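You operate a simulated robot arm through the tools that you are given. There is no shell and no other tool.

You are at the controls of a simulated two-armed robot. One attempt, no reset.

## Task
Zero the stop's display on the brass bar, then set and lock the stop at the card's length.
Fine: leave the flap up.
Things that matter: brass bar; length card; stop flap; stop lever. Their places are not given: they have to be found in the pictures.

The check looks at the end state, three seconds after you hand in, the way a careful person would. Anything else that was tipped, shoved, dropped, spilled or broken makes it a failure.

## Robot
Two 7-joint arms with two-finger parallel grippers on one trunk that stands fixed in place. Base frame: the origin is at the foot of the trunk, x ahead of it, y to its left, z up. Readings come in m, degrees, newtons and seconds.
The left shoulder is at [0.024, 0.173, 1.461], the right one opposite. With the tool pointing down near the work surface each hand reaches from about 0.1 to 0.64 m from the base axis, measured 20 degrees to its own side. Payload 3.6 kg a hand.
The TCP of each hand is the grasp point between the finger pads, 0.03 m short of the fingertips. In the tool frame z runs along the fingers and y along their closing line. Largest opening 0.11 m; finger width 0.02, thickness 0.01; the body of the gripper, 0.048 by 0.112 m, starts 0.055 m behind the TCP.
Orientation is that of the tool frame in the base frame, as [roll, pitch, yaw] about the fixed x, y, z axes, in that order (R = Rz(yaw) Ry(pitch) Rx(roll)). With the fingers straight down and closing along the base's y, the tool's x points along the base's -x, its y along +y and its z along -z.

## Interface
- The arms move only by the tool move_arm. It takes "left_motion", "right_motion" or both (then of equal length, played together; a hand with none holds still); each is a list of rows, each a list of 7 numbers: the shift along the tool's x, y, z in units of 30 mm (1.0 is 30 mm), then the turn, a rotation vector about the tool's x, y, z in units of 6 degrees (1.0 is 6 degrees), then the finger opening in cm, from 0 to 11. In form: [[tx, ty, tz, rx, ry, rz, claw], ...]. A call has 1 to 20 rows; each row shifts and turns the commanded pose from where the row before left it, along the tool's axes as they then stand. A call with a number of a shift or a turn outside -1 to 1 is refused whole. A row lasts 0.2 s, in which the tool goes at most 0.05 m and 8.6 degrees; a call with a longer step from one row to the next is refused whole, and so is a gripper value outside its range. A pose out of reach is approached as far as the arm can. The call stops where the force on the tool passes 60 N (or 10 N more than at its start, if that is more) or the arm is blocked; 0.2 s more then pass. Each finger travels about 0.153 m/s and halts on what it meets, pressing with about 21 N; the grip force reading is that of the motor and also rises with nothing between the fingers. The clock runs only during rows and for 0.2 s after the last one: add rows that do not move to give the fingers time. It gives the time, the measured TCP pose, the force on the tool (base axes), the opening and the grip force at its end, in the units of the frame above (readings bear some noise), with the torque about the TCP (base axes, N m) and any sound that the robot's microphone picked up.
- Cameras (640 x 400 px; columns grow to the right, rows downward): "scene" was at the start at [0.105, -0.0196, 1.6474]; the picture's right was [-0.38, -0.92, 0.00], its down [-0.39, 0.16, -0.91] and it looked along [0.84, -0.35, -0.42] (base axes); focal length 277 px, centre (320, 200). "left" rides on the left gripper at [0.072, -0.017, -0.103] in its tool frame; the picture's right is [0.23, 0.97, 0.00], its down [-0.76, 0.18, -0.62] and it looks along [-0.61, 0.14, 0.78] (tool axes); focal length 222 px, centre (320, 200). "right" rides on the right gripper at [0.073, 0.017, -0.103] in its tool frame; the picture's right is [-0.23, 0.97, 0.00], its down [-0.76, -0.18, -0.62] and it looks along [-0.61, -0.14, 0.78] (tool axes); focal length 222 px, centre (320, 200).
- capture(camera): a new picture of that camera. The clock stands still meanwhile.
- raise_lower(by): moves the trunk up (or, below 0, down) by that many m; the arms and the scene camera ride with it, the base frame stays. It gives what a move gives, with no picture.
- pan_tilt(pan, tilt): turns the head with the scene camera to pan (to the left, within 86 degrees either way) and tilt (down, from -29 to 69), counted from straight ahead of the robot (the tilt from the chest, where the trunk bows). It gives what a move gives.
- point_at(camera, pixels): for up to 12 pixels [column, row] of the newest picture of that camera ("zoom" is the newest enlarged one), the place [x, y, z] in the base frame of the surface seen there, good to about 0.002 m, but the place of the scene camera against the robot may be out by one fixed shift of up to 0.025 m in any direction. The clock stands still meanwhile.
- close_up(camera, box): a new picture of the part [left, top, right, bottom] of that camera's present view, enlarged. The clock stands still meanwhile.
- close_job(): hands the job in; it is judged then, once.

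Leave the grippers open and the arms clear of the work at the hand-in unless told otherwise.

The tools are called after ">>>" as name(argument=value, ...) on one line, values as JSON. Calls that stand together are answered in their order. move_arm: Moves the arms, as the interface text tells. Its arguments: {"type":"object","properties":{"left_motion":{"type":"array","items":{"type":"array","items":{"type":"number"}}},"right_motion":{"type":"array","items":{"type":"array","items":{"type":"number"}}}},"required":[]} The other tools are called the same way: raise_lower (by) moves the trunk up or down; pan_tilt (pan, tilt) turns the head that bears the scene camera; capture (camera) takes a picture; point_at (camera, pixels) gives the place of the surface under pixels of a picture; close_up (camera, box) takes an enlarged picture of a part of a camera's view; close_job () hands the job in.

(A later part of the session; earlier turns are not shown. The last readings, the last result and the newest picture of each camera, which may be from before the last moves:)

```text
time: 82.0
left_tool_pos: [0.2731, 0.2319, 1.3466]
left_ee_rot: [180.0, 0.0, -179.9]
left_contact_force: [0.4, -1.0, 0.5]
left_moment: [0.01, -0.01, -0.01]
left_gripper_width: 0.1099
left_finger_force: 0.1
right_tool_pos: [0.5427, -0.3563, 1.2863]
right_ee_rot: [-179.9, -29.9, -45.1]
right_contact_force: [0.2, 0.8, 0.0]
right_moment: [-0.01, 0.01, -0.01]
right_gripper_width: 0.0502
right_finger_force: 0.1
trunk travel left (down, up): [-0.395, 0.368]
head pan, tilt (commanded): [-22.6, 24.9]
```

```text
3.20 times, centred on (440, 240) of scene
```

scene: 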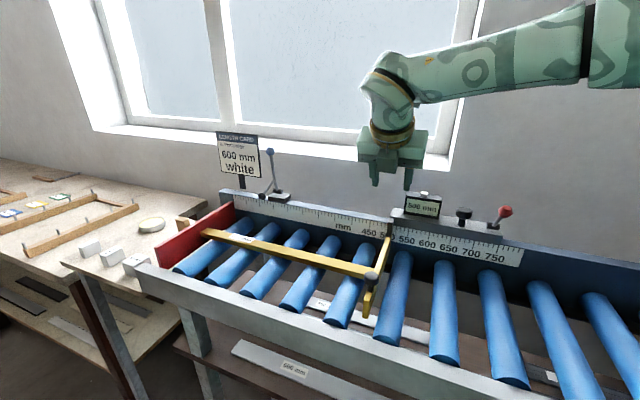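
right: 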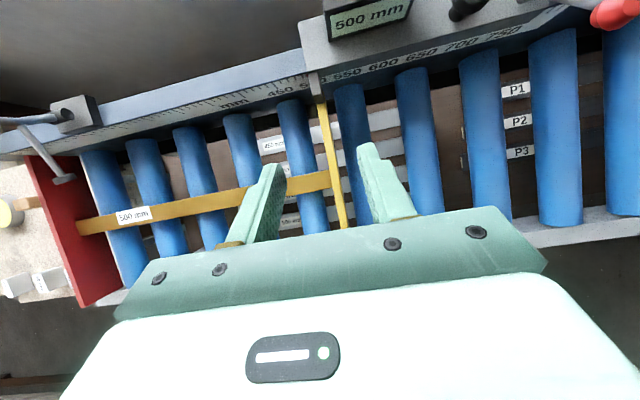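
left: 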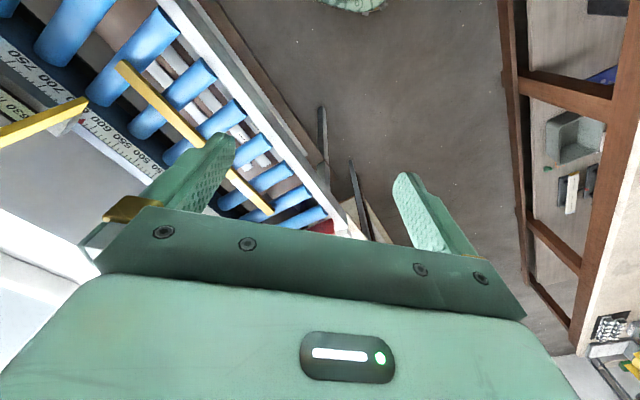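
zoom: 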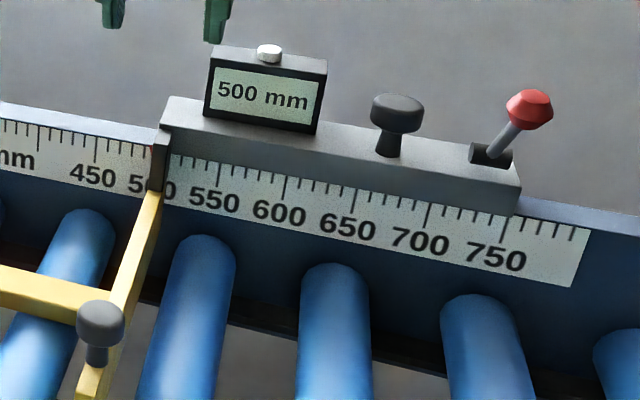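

The display holds 500 mm. I lower the open fingers around the blade root again, as before.

>>> point_at(camera="right", pixels=[[322, 115], [328, 140], [333, 165], [325, 128], [338, 200]])

>>> move_arm(right_motion=[[-0.267, -0.0105, 0.98, 0, 0, 0, 5], [-0.267, -0.0105, 0.98, 0, 0, 0, 5], [-0.267, -0.0105, 0.98, 0, 0, 0, 5], [-0.267, -0.0105, 0.98, 0, 0, 0, 5], [-0.267, -0.0105, 0.98, 0, 0, 0, 5]])

>>> capture(camera="right")

```text
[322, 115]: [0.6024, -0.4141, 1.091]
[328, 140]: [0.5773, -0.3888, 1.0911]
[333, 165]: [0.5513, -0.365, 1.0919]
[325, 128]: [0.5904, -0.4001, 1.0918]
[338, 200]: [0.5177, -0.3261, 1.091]
```

```text
time: 83.2
left_tool_pos: [0.2754, 0.2309, 1.3461]
left_ee_rot: [-179.9, -0.1, 180.0]
left_contact_force: [0.3, 0.5, -0.4]
left_moment: [0.01, -0.01, 0.02]
left_gripper_width: 0.11
left_finger_force: 0.0
right_tool_pos: [0.5715, -0.3843, 1.137]
right_ee_rot: [-179.9, -30.0, -45.2]
right_contact_force: [0.1, -0.1, -0.1]
right_moment: [0.0, -0.01, 0.0]
right_gripper_width: 0.05
right_finger_force: 0.1
trunk travel left (down, up): [-0.395, 0.368]
head pan, tilt (commanded): [-22.6, 24.9]
```

```text
taken
```

right: 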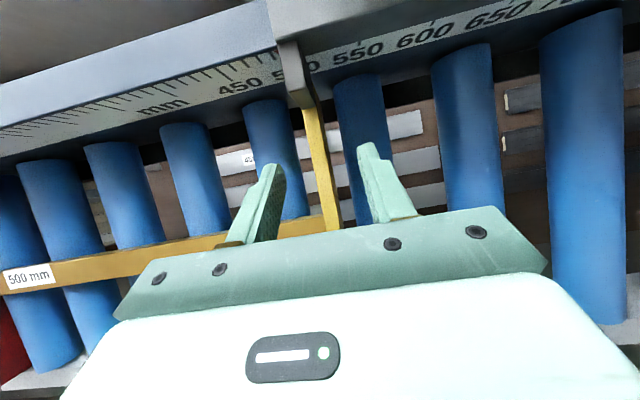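

Aligned. I finish the descent and close on the blade.

>>> move_arm(right_motion=[[-0.268, -0.02, 0.942, 0, 0, 0, 5], [-0.268, -0.02, 0.942, 0, 0, 0, 5], [0, 0, 0, 0, 0, 0, 3], [0, 0, 0, 0, 0, 0, 0], [0, 0, 0, 0, 0, 0, 0]])

```text
time: 84.4
left_tool_pos: [0.2727, 0.2308, 1.3459]
left_ee_rot: [-179.9, 0.0, -179.9]
left_contact_force: [-0.6, -0.1, 0.2]
left_moment: [0.02, -0.01, 0.02]
left_gripper_width: 0.1102
left_finger_force: 0.1
right_tool_pos: [0.5844, -0.3936, 1.0803]
right_ee_rot: [180.0, -30.0, -45.1]
right_contact_force: [-3.0, -0.7, -1.0]
right_moment: [-0.26, -0.31, 0.4]
right_gripper_width: 0.0119
right_finger_force: 44.9
trunk travel left (down, up): [-0.395, 0.368]
head pan, tilt (commanded): [-22.6, 24.9]
```

Gripped at u≈0.135. I slide the carriage away from the bar along -u by 97.5 mm.

>>> move_arm(right_motion=[[0, 0.25, 0, 0, 0, 0, 0], [0, 0.25, 0, 0, 0, 0, 0], [0, 0.25, 0, 0, 0, 0, 0], [0, 0.25, 0, 0, 0, 0, 0], [0, 0.25, 0, 0, 0, 0, 0], [0, 0.25, 0, 0, 0, 0, 0], [0, 0.25, 0, 0, 0, 0, 0], [0, 0.25, 0, 0, 0, 0, 0], [0, 0.25, 0, 0, 0, 0, 0], [0, 0.25, 0, 0, 0, 0, 0], [0, 0.25, 0, 0, 0, 0, 0], [0, 0.25, 0, 0, 0, 0, 0], [0, 0.25, 0, 0, 0, 0, 0]])

>>> capture(camera="scene")

>>> capture(camera="right")

>>> close_up(camera="scene", box=[390, 180, 590, 300])

```text
time: 87.2
left_tool_pos: [0.2753, 0.2327, 1.3454]
left_ee_rot: [179.9, 0.1, 180.0]
left_contact_force: [0.0, -0.6, 0.9]
left_moment: [0.0, 0.03, 0.04]
left_gripper_width: 0.1101
left_finger_force: 0.1
right_tool_pos: [0.5145, -0.4632, 1.0794]
right_ee_rot: [-180.0, -29.9, -45.1]
right_contact_force: [0.0, 4.3, -8.5]
right_moment: [0.46, -0.12, 0.58]
right_gripper_width: 0.0117
right_finger_force: 45.1
trunk travel left (down, up): [-0.395, 0.368]
head pan, tilt (commanded): [-22.6, 24.9]
```

```text
taken
```

scene: 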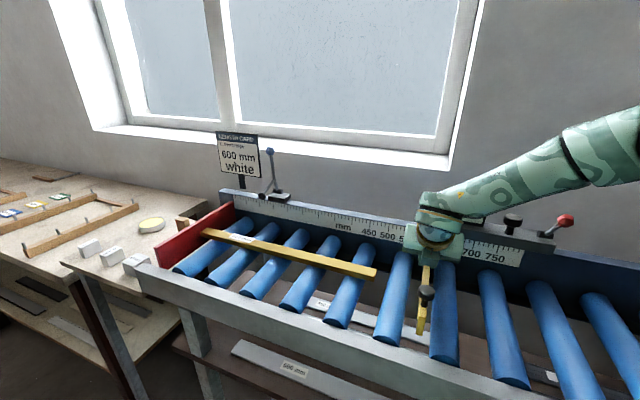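

```text
taken
```

right: 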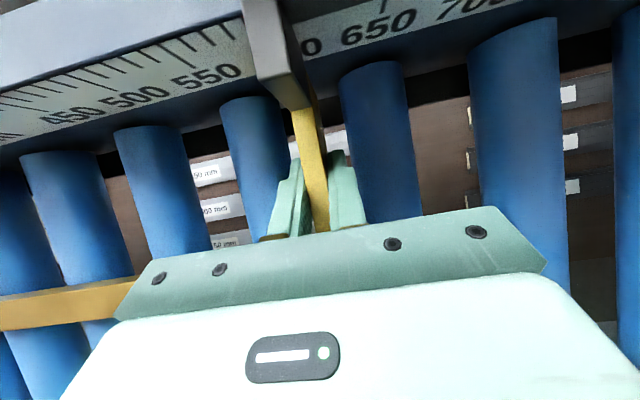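

```text
3.20 times, centred on (490, 240) of scene
```

zoom: 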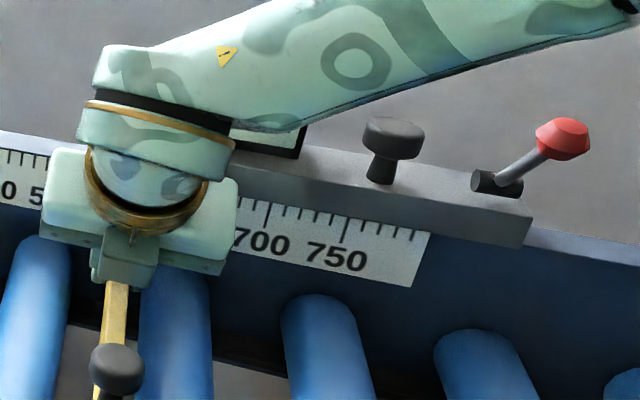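

By measure the stop should be near 599 mm; the forearm hides the display. I'll release the blade here and do the fine setting later by holding the lever ball, where the display stays visible. Now I open and withdraw.

>>> move_arm(right_motion=[[0, 0, 0, 0, 0, 0, 2], [0, 0, 0, 0, 0, 0, 4], [0, 0, 0, 0, 0, 0, 5], [0, 0, -0.5, 0, 0, 0, 5], [0, 0, -1, 0, 0, 0, 5], [0, 0, -1, 0, 0, 0, 5], [0, 0, -1, 0, 0, 0, 5], [0.5, 0, -0.866, 0, 0, 0, 5], [0.5, 0.3, -0.866, 0, 0, 0, 5], [0.5, 0.6, -0.866, 0, 0, 0, 5]])

>>> capture(camera="scene")

>>> close_up(camera="scene", box=[390, 180, 590, 300])

```text
time: 89.4
left_tool_pos: [0.2727, 0.2317, 1.3465]
left_ee_rot: [179.9, 0.1, 180.0]
left_contact_force: [-0.9, -1.2, 0.4]
left_moment: [0.02, -0.03, 0.01]
left_gripper_width: 0.1099
left_finger_force: 0.0
right_tool_pos: [0.4538, -0.4451, 1.2638]
right_ee_rot: [-180.0, -30.0, -45.1]
right_contact_force: [-0.4, -0.1, -0.4]
right_moment: [-0.01, -0.01, 0.01]
right_gripper_width: 0.0499
right_finger_force: 0.0
trunk travel left (down, up): [-0.395, 0.368]
head pan, tilt (commanded): [-22.6, 24.9]
```

```text
taken
```

scene: 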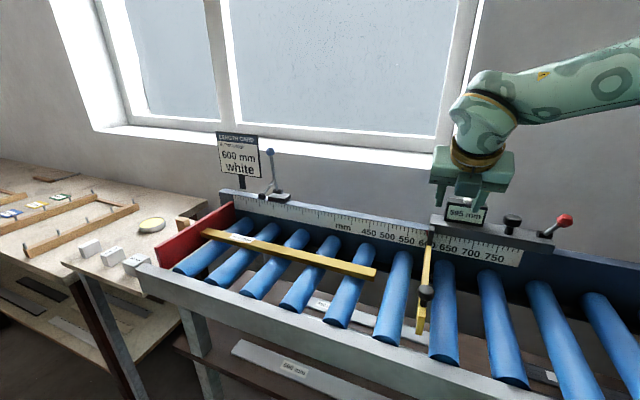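

```text
3.20 times, centred on (490, 240) of scene
```

zoom: 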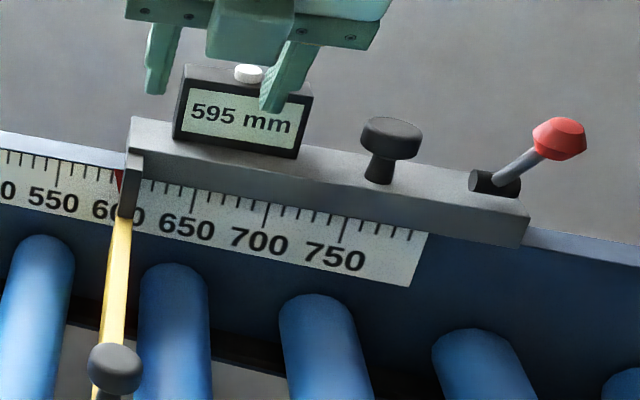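

The display reads 595 mm. I move to a pre-grasp in front of the raised lever ball (now near u≈-0.185, n≈0.71, z≈1.217).

>>> move_arm(right_motion=[[0, 0, 0, 0, 1, 0, 5], [0, 0, 0, 0, 1, 0, 5], [0, 0, 0, 0, 0.5, 0, 5], [0.1, 0.91, -0.02, 0, 0, 0, 5], [0.1, 0.91, -0.02, 0, 0, 0, 5], [0.1, 0.91, -0.02, 0, 0, 0, 5], [0.1, 0.91, -0.02, 0, 0, 0, 5], [0.1, 0.91, -0.02, 0, 0, 0, 5], [0.1, 0.91, -0.02, 0, 0, 0, 5], [0.1, 0.91, -0.02, 0, 0, 0, 5]])

>>> capture(camera="right")

>>> capture(camera="scene")

>>> close_up(camera="scene", box=[420, 180, 620, 300])

```text
time: 91.6
left_tool_pos: [0.2732, 0.2303, 1.3461]
left_ee_rot: [179.9, 0.0, 180.0]
left_contact_force: [0.3, 0.2, 0.3]
left_moment: [-0.03, -0.01, -0.03]
left_gripper_width: 0.1101
left_finger_force: 0.0
right_tool_pos: [0.329, -0.5899, 1.2812]
right_ee_rot: [-179.9, -45.0, -45.1]
right_contact_force: [0.1, 0.2, 0.1]
right_moment: [0.02, -0.01, -0.01]
right_gripper_width: 0.05
right_finger_force: 0.0
trunk travel left (down, up): [-0.395, 0.368]
head pan, tilt (commanded): [-22.6, 24.9]
```

```text
taken
```

right: 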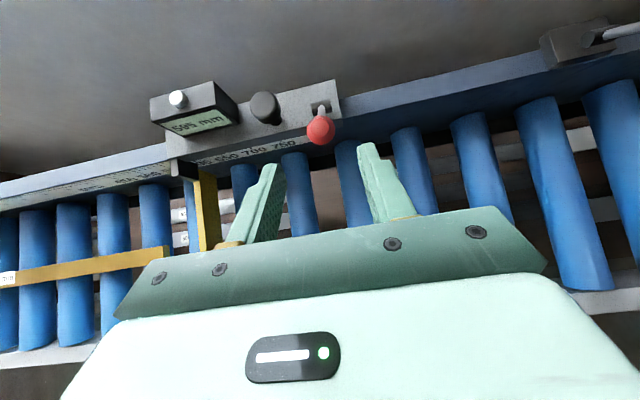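

```text
taken
```

scene: 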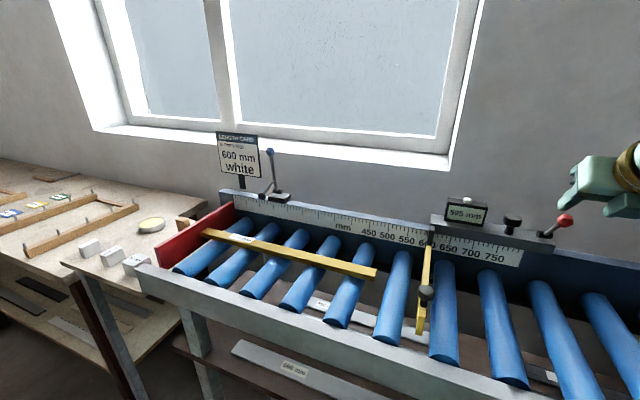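

```text
3.20 times, centred on (520, 240) of scene
```

zoom: 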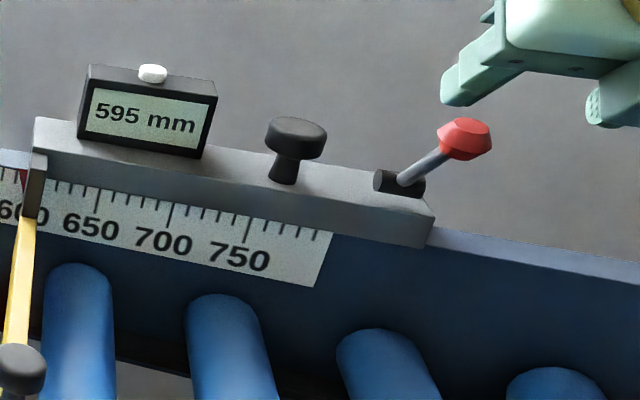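

The display is clearly visible from the scene camera here (595 mm). I measure the ball from the right camera.

>>> point_at(camera="right", pixels=[[320, 129], [312, 128], [330, 128], [321, 138], [320, 120], [321, 110], [265, 105], [178, 98]])

>>> close_up(camera="right", box=[230, 60, 430, 230])

```text
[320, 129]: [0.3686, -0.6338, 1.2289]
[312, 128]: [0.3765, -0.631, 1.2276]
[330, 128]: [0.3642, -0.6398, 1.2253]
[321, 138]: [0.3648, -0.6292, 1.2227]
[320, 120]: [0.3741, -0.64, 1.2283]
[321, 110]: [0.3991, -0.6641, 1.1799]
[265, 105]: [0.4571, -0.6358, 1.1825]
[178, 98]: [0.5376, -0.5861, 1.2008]
```

```text
2.35 times, centred on (330, 145) of right
```

zoom: 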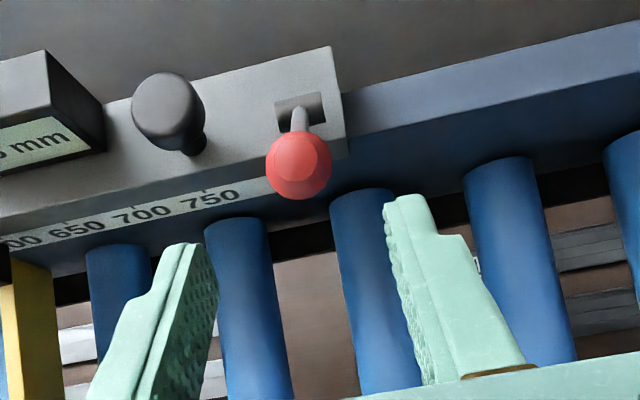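

The ball centre is at u≈-0.1875, n≈0.714, z≈1.2175. I advance 90 mm and close on it.

>>> move_arm(right_motion=[[0, 0.025, 0.755, 0, 0, 0, 5], [0, 0.025, 0.755, 0, 0, 0, 5], [0, 0.025, 0.755, 0, 0, 0, 5], [0, 0.025, 0.755, 0, 0, 0, 5], [0, 0, 0, 0, 0, 0, 4], [0, 0, 0, 0, 0, 0, 2.8], [0, 0, 0, 0, 0, 0, 0], [0, 0, 0, 0, 0, 0, 0]])

>>> capture(camera="right")

>>> close_up(camera="scene", box=[420, 180, 620, 300])

```text
time: 93.4
left_tool_pos: [0.2739, 0.2318, 1.3455]
left_ee_rot: [179.9, -0.1, 180.0]
left_contact_force: [0.6, 0.5, 0.2]
left_moment: [0.0, 0.0, -0.05]
left_gripper_width: 0.11
left_finger_force: 0.1
right_tool_pos: [0.3728, -0.6354, 1.2161]
right_ee_rot: [-179.9, -45.0, -45.1]
right_contact_force: [-0.8, 2.2, 0.8]
right_moment: [0.04, 0.05, 0.0]
right_gripper_width: 0.0252
right_finger_force: 45.1
trunk travel left (down, up): [-0.395, 0.368]
head pan, tilt (commanded): [-22.6, 24.9]
```

```text
taken
```

right: 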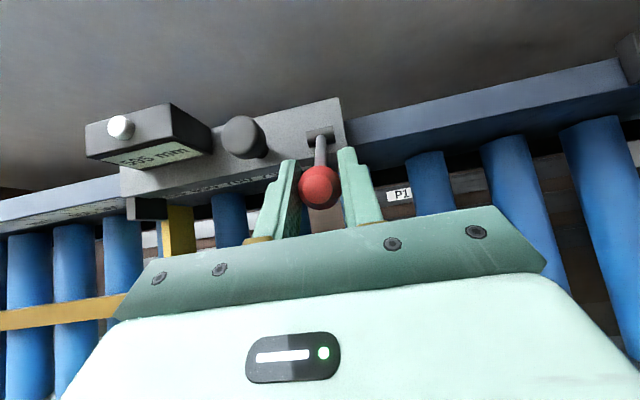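

```text
3.20 times, centred on (520, 240) of scene
```

zoom: 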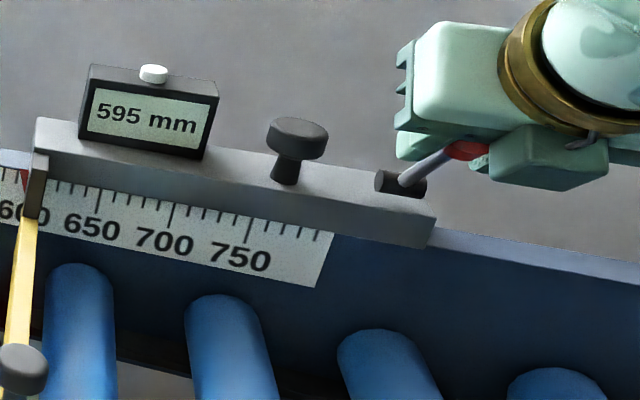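

Holding the ball, the display still shows 595. I shift 2 mm along -u to see how the display responds.

>>> move_arm(right_motion=[[0, 0.035, 0, 0, 0, 0, 0], [0, 0.035, 0, 0, 0, 0, 0]])

>>> close_up(camera="scene", box=[420, 190, 520, 250])

```text
time: 94.0
left_tool_pos: [0.274, 0.2317, 1.3461]
left_ee_rot: [-180.0, 0.1, 180.0]
left_contact_force: [-0.1, 0.6, 0.1]
left_moment: [-0.01, 0.01, 0.02]
left_gripper_width: 0.1104
left_finger_force: 0.0
right_tool_pos: [0.3726, -0.6358, 1.2162]
right_ee_rot: [180.0, -44.9, -45.0]
right_contact_force: [0.1, 5.7, -1.8]
right_moment: [0.31, 0.17, 0.04]
right_gripper_width: 0.0252
right_finger_force: 45.5
trunk travel left (down, up): [-0.395, 0.368]
head pan, tilt (commanded): [-22.6, 24.9]
```

```text
6.40 times, centred on (470, 220) of scene
```

zoom: 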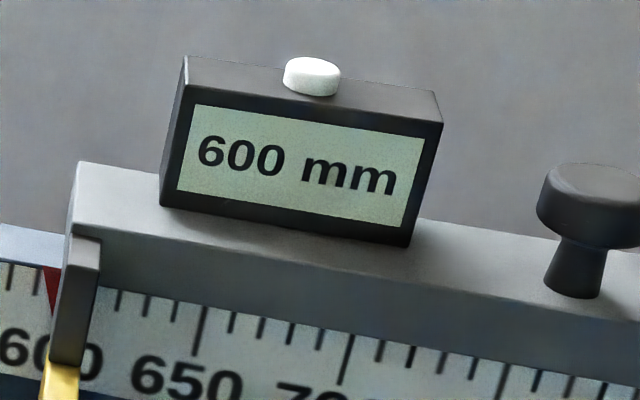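

The display steps in 5 mm units, so it flips to 600 at about 597.5. To centre precisely I go back 3.3 mm, then return in fine steps to locate the flip exactly.

>>> move_arm(right_motion=[[0, -0.055, 0, 0, 0, 0, 0], [0, -0.055, 0, 0, 0, 0, 0]])

>>> close_up(camera="scene", box=[420, 190, 520, 250])

```text
time: 94.6
left_tool_pos: [0.273, 0.2307, 1.3462]
left_ee_rot: [-180.0, 0.0, -180.0]
left_contact_force: [0.3, 0.3, 0.4]
left_moment: [0.0, 0.0, 0.01]
left_gripper_width: 0.1098
left_finger_force: 0.0
right_tool_pos: [0.3723, -0.6358, 1.2153]
right_ee_rot: [-180.0, -45.0, -45.3]
right_contact_force: [-7.7, 0.7, -2.3]
right_moment: [0.18, 0.46, 0.2]
right_gripper_width: 0.0251
right_finger_force: 45.4
trunk travel left (down, up): [-0.395, 0.368]
head pan, tilt (commanded): [-22.6, 24.9]
```

```text
6.40 times, centred on (470, 220) of scene
```

zoom: 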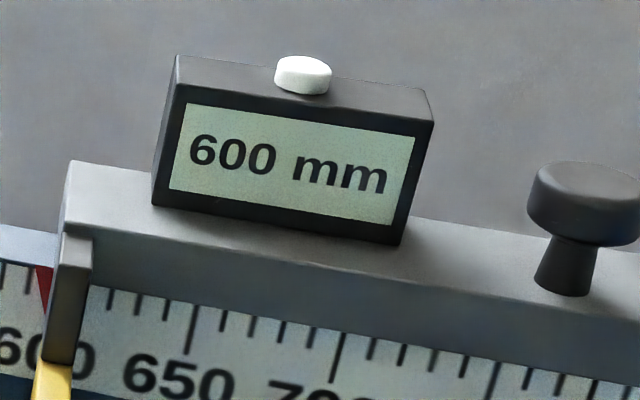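

The carriage moved back about 3 mm by pixels (10 px at 3.04 px/mm) and still shows 600. I step back a little more to find the 597.5 flip.

>>> move_arm(right_motion=[[0, -0.025, 0, 0, 0, 0, 0]])

>>> close_up(camera="scene", box=[420, 190, 520, 250])

```text
time: 95.0
left_tool_pos: [0.2733, 0.2319, 1.3464]
left_ee_rot: [-179.9, -0.1, 179.9]
left_contact_force: [-0.9, -0.8, 0.1]
left_moment: [0.02, 0.02, 0.01]
left_gripper_width: 0.1099
left_finger_force: 0.1
right_tool_pos: [0.3743, -0.6357, 1.2145]
right_ee_rot: [-179.9, -45.1, -45.3]
right_contact_force: [-7.8, 1.6, -4.4]
right_moment: [0.38, 0.51, -0.2]
right_gripper_width: 0.0252
right_finger_force: 45.1
trunk travel left (down, up): [-0.395, 0.368]
head pan, tilt (commanded): [-22.6, 24.9]
```

```text
6.40 times, centred on (470, 220) of scene
```

zoom: 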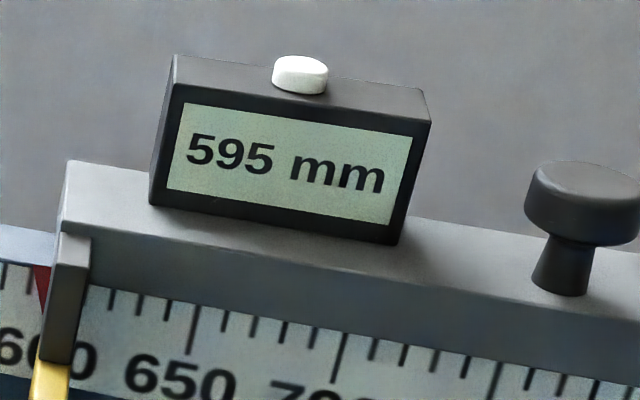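

The flip at 597.5 lies at display corner px ≈150.5; at about 3 px/mm, 600.0 is px ≈158. I move forward 2.8 mm.

>>> move_arm(right_motion=[[0, 0.047, 0, 0, 0, 0, 0], [0, 0.047, 0, 0, 0, 0, 0], [0, 0, 0, 0, 0, 0, 0]])

>>> close_up(camera="scene", box=[420, 190, 520, 250])

```text
time: 95.8
left_tool_pos: [0.2731, 0.2322, 1.3447]
left_ee_rot: [-179.9, -0.1, 180.0]
left_contact_force: [0.0, 0.9, 0.6]
left_moment: [-0.04, 0.0, -0.03]
left_gripper_width: 0.1099
left_finger_force: 0.0
right_tool_pos: [0.3745, -0.6359, 1.2164]
right_ee_rot: [-179.9, -44.9, -45.0]
right_contact_force: [-3.0, 6.8, -6.6]
right_moment: [0.61, 0.42, 0.08]
right_gripper_width: 0.0249
right_finger_force: 45.5
trunk travel left (down, up): [-0.395, 0.368]
head pan, tilt (commanded): [-22.6, 24.9]
```

```text
6.40 times, centred on (470, 220) of scene
```

zoom: 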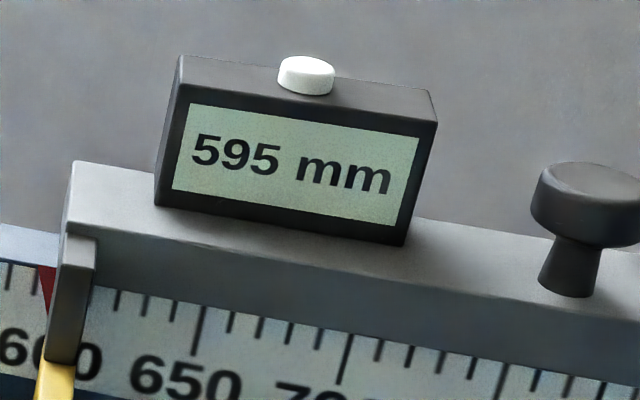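

The whole picture shifted because the trunk flexes; relative to the scale the carriage has hardly moved. I should measure the carriage against the scale ticks. I zoom closely on pointer and scale.

>>> close_up(camera="scene", box=[415, 220, 475, 258])

```text
10.53 times, centred on (445, 239) of scene
```

zoom: 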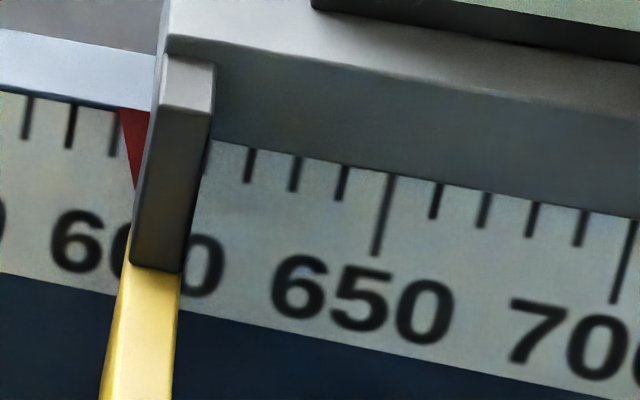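

Ticks are about 46 px per 10 mm here; the crank's lower right corner is at x=180 against the 650 tick's foot at x=375 (-195). I step 1.5 mm along -u and track that difference along with the display.

>>> move_arm(right_motion=[[0, 0.05, 0, 0, 0, 0, 0], [0, 0, 0, 0, 0, 0, 0]])

>>> close_up(camera="scene", box=[415, 220, 475, 258])

>>> close_up(camera="scene", box=[420, 190, 520, 250])

```text
time: 96.4
left_tool_pos: [0.2743, 0.2318, 1.3463]
left_ee_rot: [179.9, 0.0, -179.9]
left_contact_force: [-1.0, 0.4, 0.4]
left_moment: [-0.01, 0.01, -0.01]
left_gripper_width: 0.1101
left_finger_force: 0.0
right_tool_pos: [0.374, -0.6358, 1.2169]
right_ee_rot: [180.0, -45.1, -45.0]
right_contact_force: [-0.9, 5.9, -8.2]
right_moment: [0.48, 0.49, 0.21]
right_gripper_width: 0.0252
right_finger_force: 45.0
trunk travel left (down, up): [-0.395, 0.368]
head pan, tilt (commanded): [-22.6, 24.9]
```

```text
10.53 times, centred on (445, 239) of scene
```

zoom: 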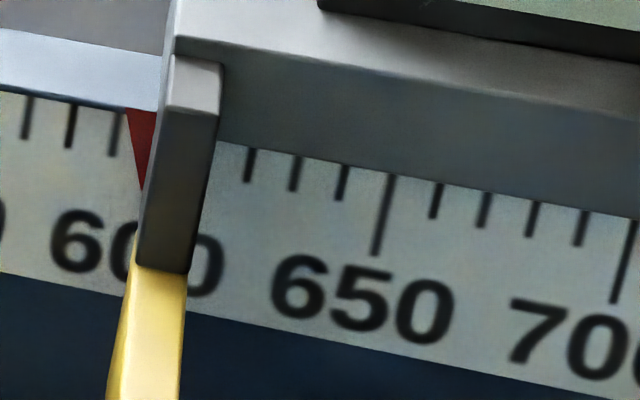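

```text
6.40 times, centred on (470, 220) of scene
```

zoom: 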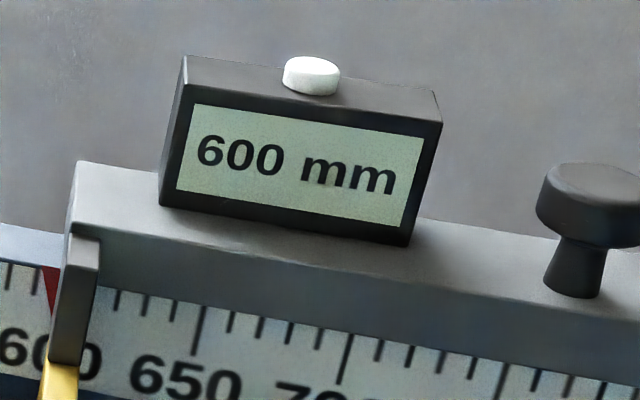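

It now responds fully: +7 px (1.5 mm) and the display flipped to 600, so the flip lies just behind. From these readings 600.0 should be near px 196–197. I move 2 mm further.

>>> move_arm(right_motion=[[0, 0.033, 0, 0, 0, 0, 0], [0, 0.034, 0, 0, 0, 0, 0], [0, 0, 0, 0, 0, 0, 0]])

>>> close_up(camera="scene", box=[415, 220, 475, 258])

>>> close_up(camera="scene", box=[420, 190, 520, 250])

```text
time: 97.2
left_tool_pos: [0.2751, 0.231, 1.3471]
left_ee_rot: [-180.0, 0.1, -180.0]
left_contact_force: [0.8, -0.4, 0.1]
left_moment: [0.01, -0.02, 0.02]
left_gripper_width: 0.1097
left_finger_force: 0.0
right_tool_pos: [0.3721, -0.6375, 1.2153]
right_ee_rot: [180.0, -45.0, -45.0]
right_contact_force: [1.3, 5.5, -7.3]
right_moment: [0.4, 0.45, -0.02]
right_gripper_width: 0.0252
right_finger_force: 45.4
trunk travel left (down, up): [-0.395, 0.368]
head pan, tilt (commanded): [-22.6, 24.9]
```

```text
10.53 times, centred on (445, 239) of scene
```

zoom: 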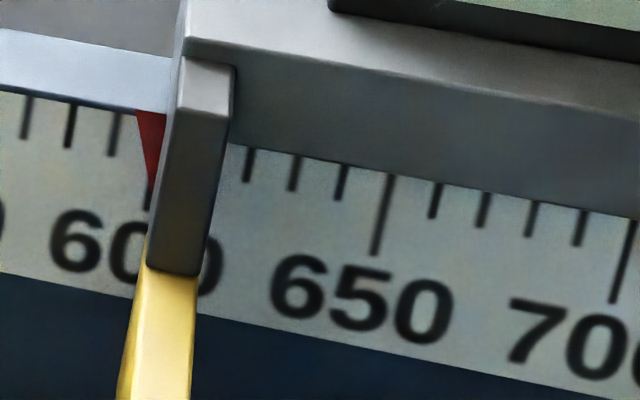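

```text
6.40 times, centred on (470, 220) of scene
```

zoom: 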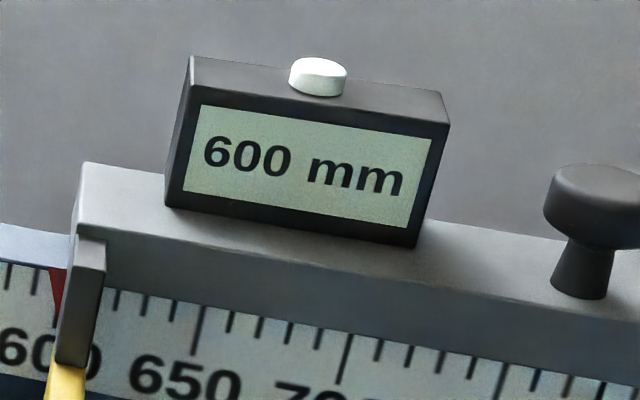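

The pointer tip now stands on the 600 tick and the display shows 600. The hand still pushes with about 5 N along -u; I relax that by backing 1.2 mm, which should stay within the dead band.

>>> move_arm(right_motion=[[0, -0.04, 0, 0, 0, 0, 0], [0, 0, 0, 0, 0, 0, 0]])

>>> close_up(camera="scene", box=[415, 220, 475, 258])

```text
time: 97.8
left_tool_pos: [0.2745, 0.2303, 1.3459]
left_ee_rot: [-179.9, 0.0, 180.0]
left_contact_force: [0.5, 0.1, 0.3]
left_moment: [-0.02, -0.01, -0.03]
left_gripper_width: 0.1102
left_finger_force: 0.0
right_tool_pos: [0.371, -0.6376, 1.2155]
right_ee_rot: [-180.0, -45.0, -45.2]
right_contact_force: [0.1, 1.3, -5.2]
right_moment: [0.2, 0.29, -0.05]
right_gripper_width: 0.0254
right_finger_force: 45.2
trunk travel left (down, up): [-0.395, 0.368]
head pan, tilt (commanded): [-22.6, 24.9]
```

```text
10.53 times, centred on (445, 239) of scene
```

zoom: 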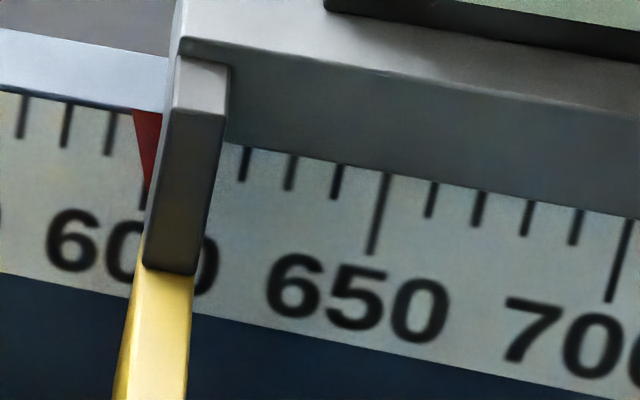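

Relative position unchanged (-177 px) and the sideways force is now about zero. I lower the lever along its arc, first 20°.

>>> move_arm(right_motion=[[-0.235, 0, 0, 0, 0, 0, 0], [-0.235, 0, 0, 0, 0, 0, 0], [-0.233, 0, 0.04, 0, 0, 0, 0], [-0.233, 0, 0.04, 0, 0, 0, 0]])

>>> close_up(camera="scene", box=[415, 220, 475, 258])

```text
time: 98.8
left_tool_pos: [0.2733, 0.2312, 1.3467]
left_ee_rot: [179.9, 0.0, -180.0]
left_contact_force: [-0.2, 0.1, 1.2]
left_moment: [-0.02, -0.01, -0.02]
left_gripper_width: 0.1099
left_finger_force: 0.1
right_tool_pos: [0.36, -0.6235, 1.1965]
right_ee_rot: [-179.9, -45.1, -45.2]
right_contact_force: [3.5, -10.7, 10.9]
right_moment: [-0.9, -0.9, 0.02]
right_gripper_width: 0.0252
right_finger_force: 45.3
trunk travel left (down, up): [-0.395, 0.368]
head pan, tilt (commanded): [-22.6, 24.9]
```

```text
10.53 times, centred on (445, 239) of scene
```

zoom: 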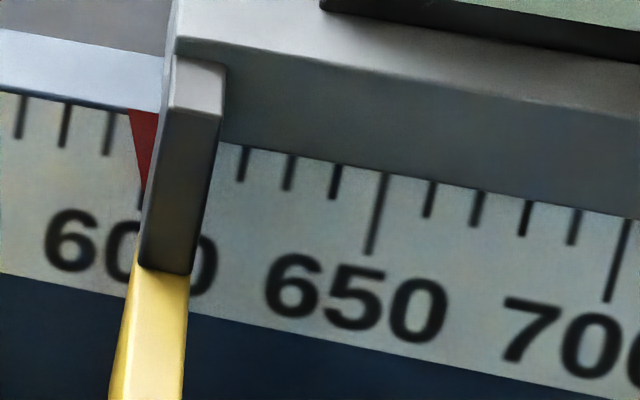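

The carriage crept about 0.6 mm toward +u, with the hand pushing about 5 N that way. I correct by shifting 2 mm along -u before going on.

>>> move_arm(right_motion=[[0, 0.07, 0, 0, 0, 0, 0], [0, 0, 0, 0, 0, 0, 0]])

>>> close_up(camera="scene", box=[415, 220, 475, 258])

```text
time: 99.4
left_tool_pos: [0.2733, 0.2314, 1.3469]
left_ee_rot: [-179.9, 0.0, 180.0]
left_contact_force: [-0.5, 0.0, -0.9]
left_moment: [0.0, -0.03, 0.02]
left_gripper_width: 0.11
left_finger_force: 0.0
right_tool_pos: [0.3585, -0.6229, 1.1957]
right_ee_rot: [-179.9, -45.0, -45.1]
right_contact_force: [5.6, -6.0, 10.1]
right_moment: [-0.72, -0.87, 0.07]
right_gripper_width: 0.0254
right_finger_force: 44.5
trunk travel left (down, up): [-0.395, 0.368]
head pan, tilt (commanded): [-22.6, 24.9]
```

```text
10.53 times, centred on (445, 239) of scene
```

zoom: 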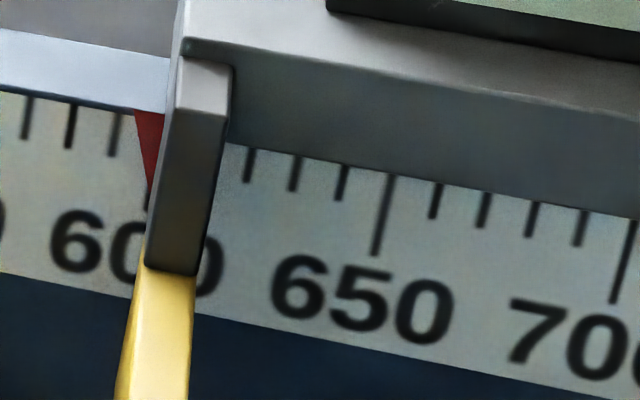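

Back on the mark (-179 px), with sideways force near zero. I lower another 20°, adding a slight sideways compensation.

>>> move_arm(right_motion=[[-0.248, 0.012, 0.112, 0, 0, 0, 0], [-0.248, 0.012, 0.112, 0, 0, 0, 0], [-0.208, 0.012, 0.121, 0, 0, 0, 0], [-0.208, 0.012, 0.121, 0, 0, 0, 0]])

>>> close_up(camera="scene", box=[415, 220, 475, 258])

```text
time: 100.4
left_tool_pos: [0.2742, 0.2339, 1.3468]
left_ee_rot: [-179.9, 0.1, -180.0]
left_contact_force: [-0.5, -0.4, 0.1]
left_moment: [0.01, 0.02, -0.03]
left_gripper_width: 0.1102
left_finger_force: 0.1
right_tool_pos: [0.3502, -0.6181, 1.1672]
right_ee_rot: [-180.0, -45.0, -45.1]
right_contact_force: [0.3, 4.2, 15.7]
right_moment: [-0.84, -0.93, 0.1]
right_gripper_width: 0.0251
right_finger_force: 45.2
trunk travel left (down, up): [-0.395, 0.368]
head pan, tilt (commanded): [-22.6, 24.9]
```

```text
10.53 times, centred on (445, 239) of scene
```

zoom: 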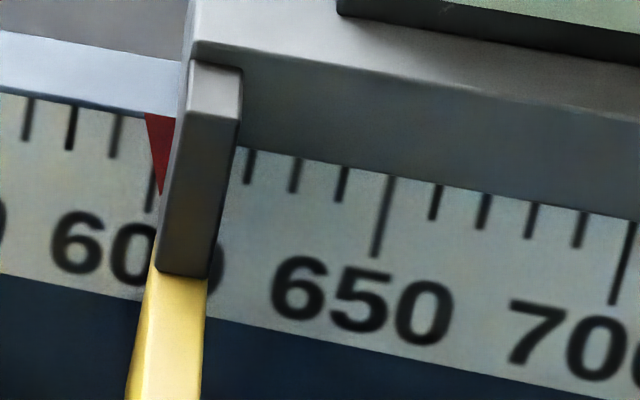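

It slipped 2.5 mm the other way (-167 px), so the compensation was too much, and the stop is still free. I move back toward +u.

>>> move_arm(right_motion=[[0, -0.05, 0, 0, 0, 0, 0], [0, -0.05, 0, 0, 0, 0, 0], [0, 0, 0, 0, 0, 0, 0]])

>>> close_up(camera="scene", box=[415, 220, 475, 258])

```text
time: 101.2
left_tool_pos: [0.2719, 0.2324, 1.3464]
left_ee_rot: [-179.9, 0.0, 179.9]
left_contact_force: [-0.2, -0.6, 0.4]
left_moment: [0.01, 0.01, -0.03]
left_gripper_width: 0.11
left_finger_force: 0.1
right_tool_pos: [0.3502, -0.6177, 1.166]
right_ee_rot: [179.9, -45.1, -45.4]
right_contact_force: [-5.3, -2.8, 14.2]
right_moment: [-0.91, -0.7, -0.19]
right_gripper_width: 0.0252
right_finger_force: 44.8
trunk travel left (down, up): [-0.395, 0.368]
head pan, tilt (commanded): [-22.6, 24.9]
```

```text
10.53 times, centred on (445, 239) of scene
```

zoom: 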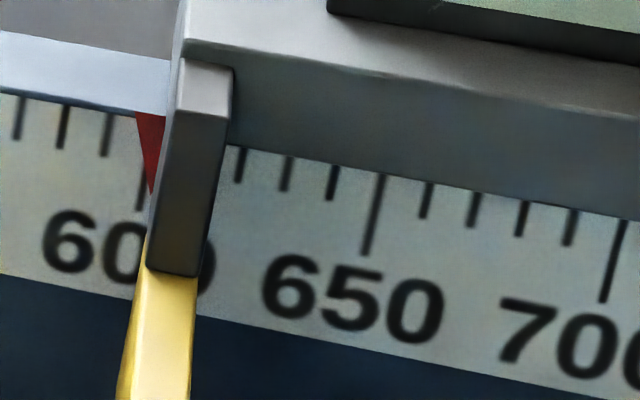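

Now at -170 px; about 1.7 mm to go toward +u.

>>> move_arm(right_motion=[[0, -0.055, 0, 0, 0, 0, 0], [0, 0, 0, 0, 0, 0, 0]])

>>> close_up(camera="scene", box=[415, 220, 475, 258])

```text
time: 101.8
left_tool_pos: [0.2725, 0.2339, 1.3465]
left_ee_rot: [-179.9, 0.1, 180.0]
left_contact_force: [-0.1, 0.5, -0.4]
left_moment: [-0.01, -0.01, -0.01]
left_gripper_width: 0.1099
left_finger_force: 0.1
right_tool_pos: [0.3513, -0.6156, 1.166]
right_ee_rot: [-180.0, -45.0, -45.2]
right_contact_force: [-7.4, 2.1, 8.3]
right_moment: [-0.34, -0.52, -0.15]
right_gripper_width: 0.0253
right_finger_force: 45.1
trunk travel left (down, up): [-0.395, 0.368]
head pan, tilt (commanded): [-22.6, 24.9]
```

```text
10.53 times, centred on (445, 239) of scene
```

zoom: 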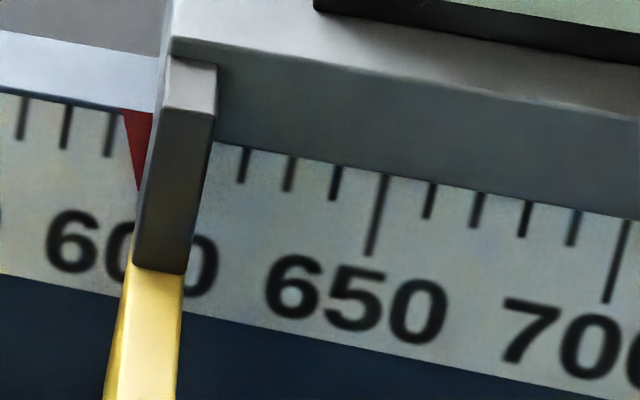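

It slipped past (now -186 px, about 1.7 mm too far). I approach again from this side in small steps.

>>> move_arm(right_motion=[[0, 0.04, 0, 0, 0, 0, 0], [0, 0.04, 0, 0, 0, 0, 0], [0, 0, 0, 0, 0, 0, 0]])

>>> close_up(camera="scene", box=[415, 220, 475, 258])

```text
time: 102.6
left_tool_pos: [0.2739, 0.2323, 1.3451]
left_ee_rot: [-179.9, -0.1, -180.0]
left_contact_force: [-0.3, 0.2, 0.6]
left_moment: [0.0, 0.0, -0.02]
left_gripper_width: 0.1103
left_finger_force: 0.0
right_tool_pos: [0.3512, -0.6156, 1.1656]
right_ee_rot: [180.0, -45.1, -45.0]
right_contact_force: [-1.3, 7.0, 2.9]
right_moment: [-0.06, -0.18, 0.08]
right_gripper_width: 0.0252
right_finger_force: 45.1
trunk travel left (down, up): [-0.395, 0.368]
head pan, tilt (commanded): [-22.6, 24.9]
```

```text
10.53 times, centred on (445, 239) of scene
```

zoom: 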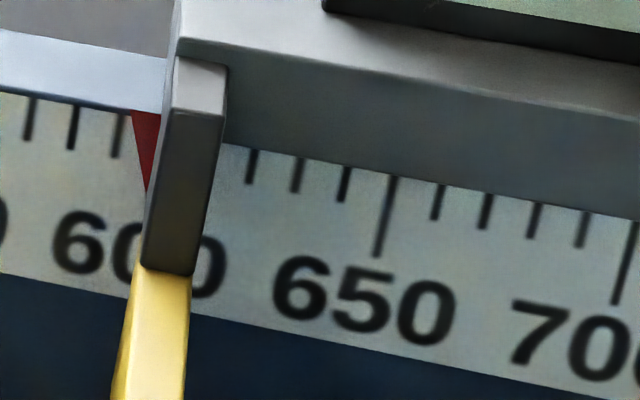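

-185 px with 4 N building up. Another 0.9 mm.

>>> move_arm(right_motion=[[0, 0.03, 0, 0, 0, 0, 0], [0, 0, 0, 0, 0, 0, 0]])

>>> close_up(camera="scene", box=[415, 220, 475, 258])

```text
time: 103.2
left_tool_pos: [0.2727, 0.2335, 1.3447]
left_ee_rot: [-180.0, 0.0, -180.0]
left_contact_force: [0.2, 0.0, 0.4]
left_moment: [0.0, 0.01, -0.01]
left_gripper_width: 0.1101
left_finger_force: 0.1
right_tool_pos: [0.3503, -0.6184, 1.1655]
right_ee_rot: [-179.9, -45.0, -45.1]
right_contact_force: [-1.6, 8.2, 0.1]
right_moment: [-0.04, 0.06, 0.23]
right_gripper_width: 0.0252
right_finger_force: 44.6
trunk travel left (down, up): [-0.395, 0.368]
head pan, tilt (commanded): [-22.6, 24.9]
```

```text
10.53 times, centred on (445, 239) of scene
```

zoom: 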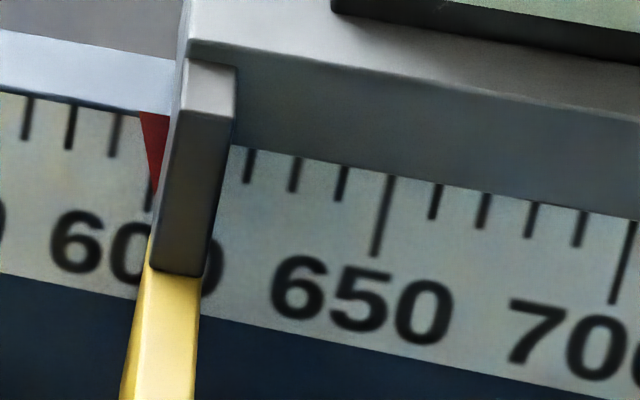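

Now -174.5 px, about 0.8 mm beyond the mark. I relieve the side force by 1.2 mm and check before the last part of the lever stroke.

>>> move_arm(right_motion=[[0, -0.045, 0, 0, 0, 0, 0], [0, 0, 0, 0, 0, 0, 0]])

>>> close_up(camera="scene", box=[415, 220, 475, 258])

```text
time: 103.8
left_tool_pos: [0.2736, 0.2327, 1.3466]
left_ee_rot: [-180.0, 0.0, 179.9]
left_contact_force: [0.7, 0.6, 0.8]
left_moment: [0.01, 0.01, 0.0]
left_gripper_width: 0.11
left_finger_force: 0.0
right_tool_pos: [0.3507, -0.6165, 1.1648]
right_ee_rot: [-180.0, -45.0, -45.2]
right_contact_force: [-5.2, 7.6, -2.0]
right_moment: [0.16, 0.3, -0.02]
right_gripper_width: 0.0249
right_finger_force: 45.1
trunk travel left (down, up): [-0.395, 0.368]
head pan, tilt (commanded): [-22.6, 24.9]
```

```text
10.53 times, centred on (445, 239) of scene
```

zoom: 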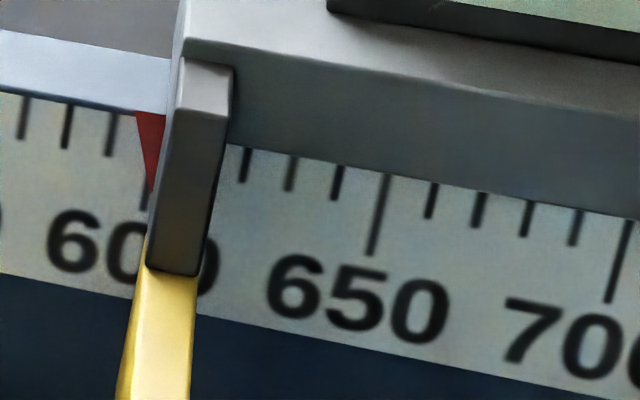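

Still at -174 px with little side force. I lower the lever through its last 10°, leaning very slightly toward +u.

>>> move_arm(right_motion=[[-0.133, -0.01, 0.11, 0, 0, 0, 0], [-0.133, -0.01, 0.11, 0, 0, 0, 0], [-0.133, -0.01, 0.11, 0, 0, 0, 0]])

>>> close_up(camera="scene", box=[415, 220, 475, 258])

>>> close_up(camera="scene", box=[420, 180, 620, 300])

```text
time: 104.6
left_tool_pos: [0.271, 0.2326, 1.3467]
left_ee_rot: [-179.9, 0.1, 179.8]
left_contact_force: [-0.2, 0.4, 0.3]
left_moment: [0.02, 0.02, 0.0]
left_gripper_width: 0.1097
left_finger_force: 0.0
right_tool_pos: [0.3497, -0.6166, 1.1518]
right_ee_rot: [-179.8, -45.3, -45.2]
right_contact_force: [-5.7, 0.6, 15.1]
right_moment: [-0.87, -0.94, 0.0]
right_gripper_width: 0.0255
right_finger_force: 45.2
trunk travel left (down, up): [-0.395, 0.368]
head pan, tilt (commanded): [-22.6, 24.9]
```

```text
10.53 times, centred on (445, 239) of scene
```

zoom: 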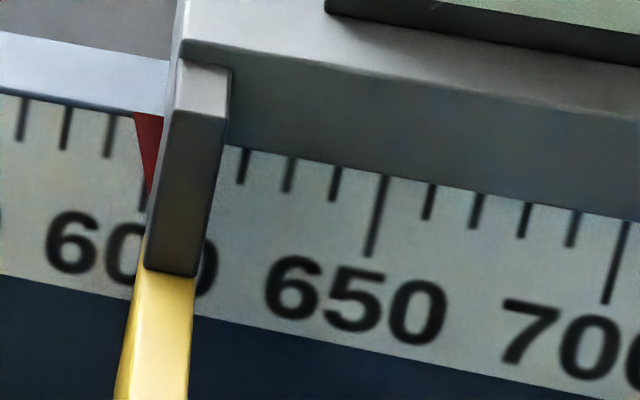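

```text
3.20 times, centred on (520, 240) of scene
```

zoom: 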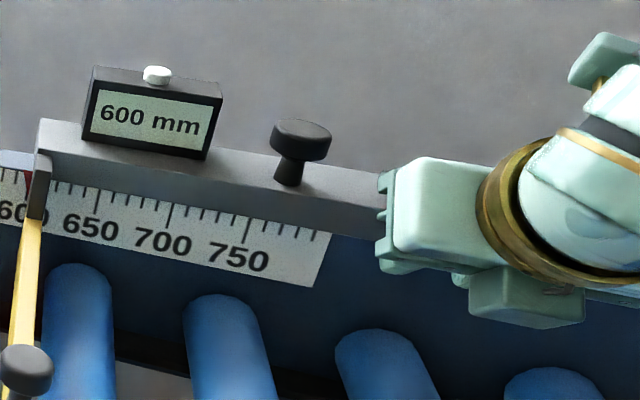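

The lever is nearly down and the display shows 600. My best calibration puts 600.0 at about -179 px, so the stop is roughly 1 mm long. I try a small 1.2 mm nudge toward +u with time to settle.

>>> move_arm(right_motion=[[0, -0.04, 0, 0, 0, 0, 0], [0, 0, 0, 0, 0, 0, 0], [0, 0, 0, 0, 0, 0, 0], [0, 0, 0, 0, 0, 0, 0], [0, 0, 0, 0, 0, 0, 0]])

>>> close_up(camera="scene", box=[415, 220, 475, 258])

```text
time: 105.8
left_tool_pos: [0.2721, 0.2325, 1.3466]
left_ee_rot: [-179.9, 0.1, -179.9]
left_contact_force: [-0.7, -0.2, -0.7]
left_moment: [0.03, 0.0, 0.0]
left_gripper_width: 0.1098
left_finger_force: 0.1
right_tool_pos: [0.3495, -0.6174, 1.1528]
right_ee_rot: [-179.9, -45.1, -45.2]
right_contact_force: [-8.2, -3.1, 13.1]
right_moment: [-0.79, -0.87, -0.07]
right_gripper_width: 0.0253
right_finger_force: 45.3
trunk travel left (down, up): [-0.395, 0.368]
head pan, tilt (commanded): [-22.6, 24.9]
```

```text
10.53 times, centred on (445, 239) of scene
```

zoom: 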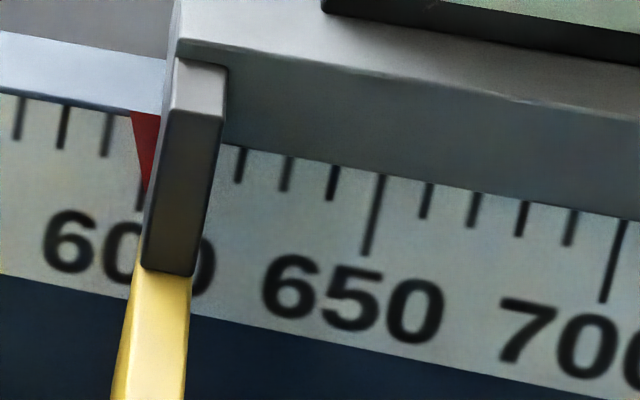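

No movement at 8 N. One more 1.2 mm to see whether the lock has already bitten.

>>> move_arm(right_motion=[[0, -0.04, 0, 0, 0, 0, 0], [0, 0, 0, 0, 0, 0, 0], [0, 0, 0, 0, 0, 0, 0], [0, 0, 0, 0, 0, 0, 0]])

>>> close_up(camera="scene", box=[415, 220, 475, 258])

```text
time: 106.8
left_tool_pos: [0.2701, 0.2312, 1.3463]
left_ee_rot: [180.0, 0.1, -180.0]
left_contact_force: [-0.3, -0.1, 0.2]
left_moment: [0.02, 0.02, 0.03]
left_gripper_width: 0.1099
left_finger_force: 0.1
right_tool_pos: [0.3502, -0.6155, 1.1517]
right_ee_rot: [-179.9, -45.1, -45.3]
right_contact_force: [-13.3, -7.0, 14.3]
right_moment: [-0.79, -0.86, -0.1]
right_gripper_width: 0.0253
right_finger_force: 44.8
trunk travel left (down, up): [-0.395, 0.368]
head pan, tilt (commanded): [-22.6, 24.9]
```

```text
10.53 times, centred on (445, 239) of scene
```

zoom: 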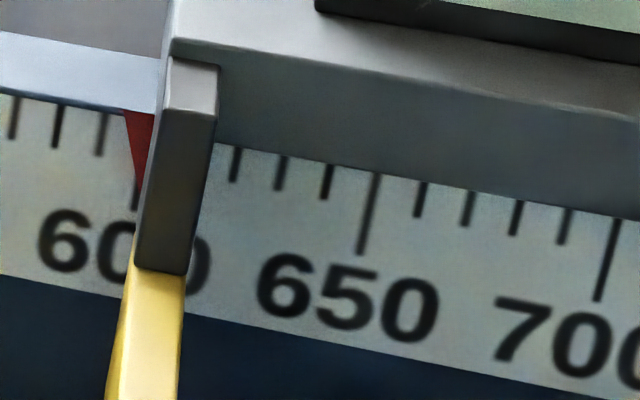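

Unmoved at 14 N, so the lock holds. I'd like to take out that last millimetre: I ease the preload to about 9 N, then lift the lever about 15° so the carriage can creep the small amount toward +u.

>>> move_arm(right_motion=[[0, 0.04, 0, 0, 0, 0, 0], [0, 0, 0, 0, 0, 0, 0], [0.189, 0, -0.145, 0, 0, 0, 0], [0.189, 0, -0.145, 0, 0, 0, 0], [0.189, 0, -0.145, 0, 0, 0, 0], [0, 0, 0, 0, 0, 0, 0], [0, 0, 0, 0, 0, 0, 0]])

>>> close_up(camera="scene", box=[415, 220, 475, 258])

```text
time: 108.4
left_tool_pos: [0.274, 0.2312, 1.3455]
left_ee_rot: [-179.9, 0.0, -179.9]
left_contact_force: [0.2, 0.2, -0.3]
left_moment: [-0.01, -0.02, -0.01]
left_gripper_width: 0.11
left_finger_force: 0.0
right_tool_pos: [0.3552, -0.6171, 1.1706]
right_ee_rot: [-179.9, -44.9, -45.1]
right_contact_force: [-2.5, 9.7, -14.6]
right_moment: [0.84, 0.87, 0.16]
right_gripper_width: 0.0254
right_finger_force: 45.1
trunk travel left (down, up): [-0.395, 0.368]
head pan, tilt (commanded): [-22.6, 24.9]
```

```text
10.53 times, centred on (445, 239) of scene
```

zoom: 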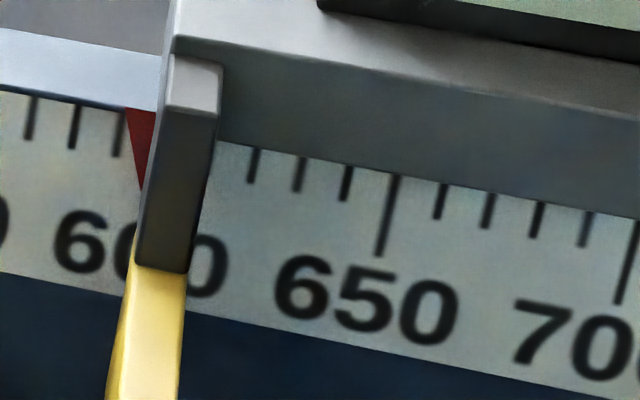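

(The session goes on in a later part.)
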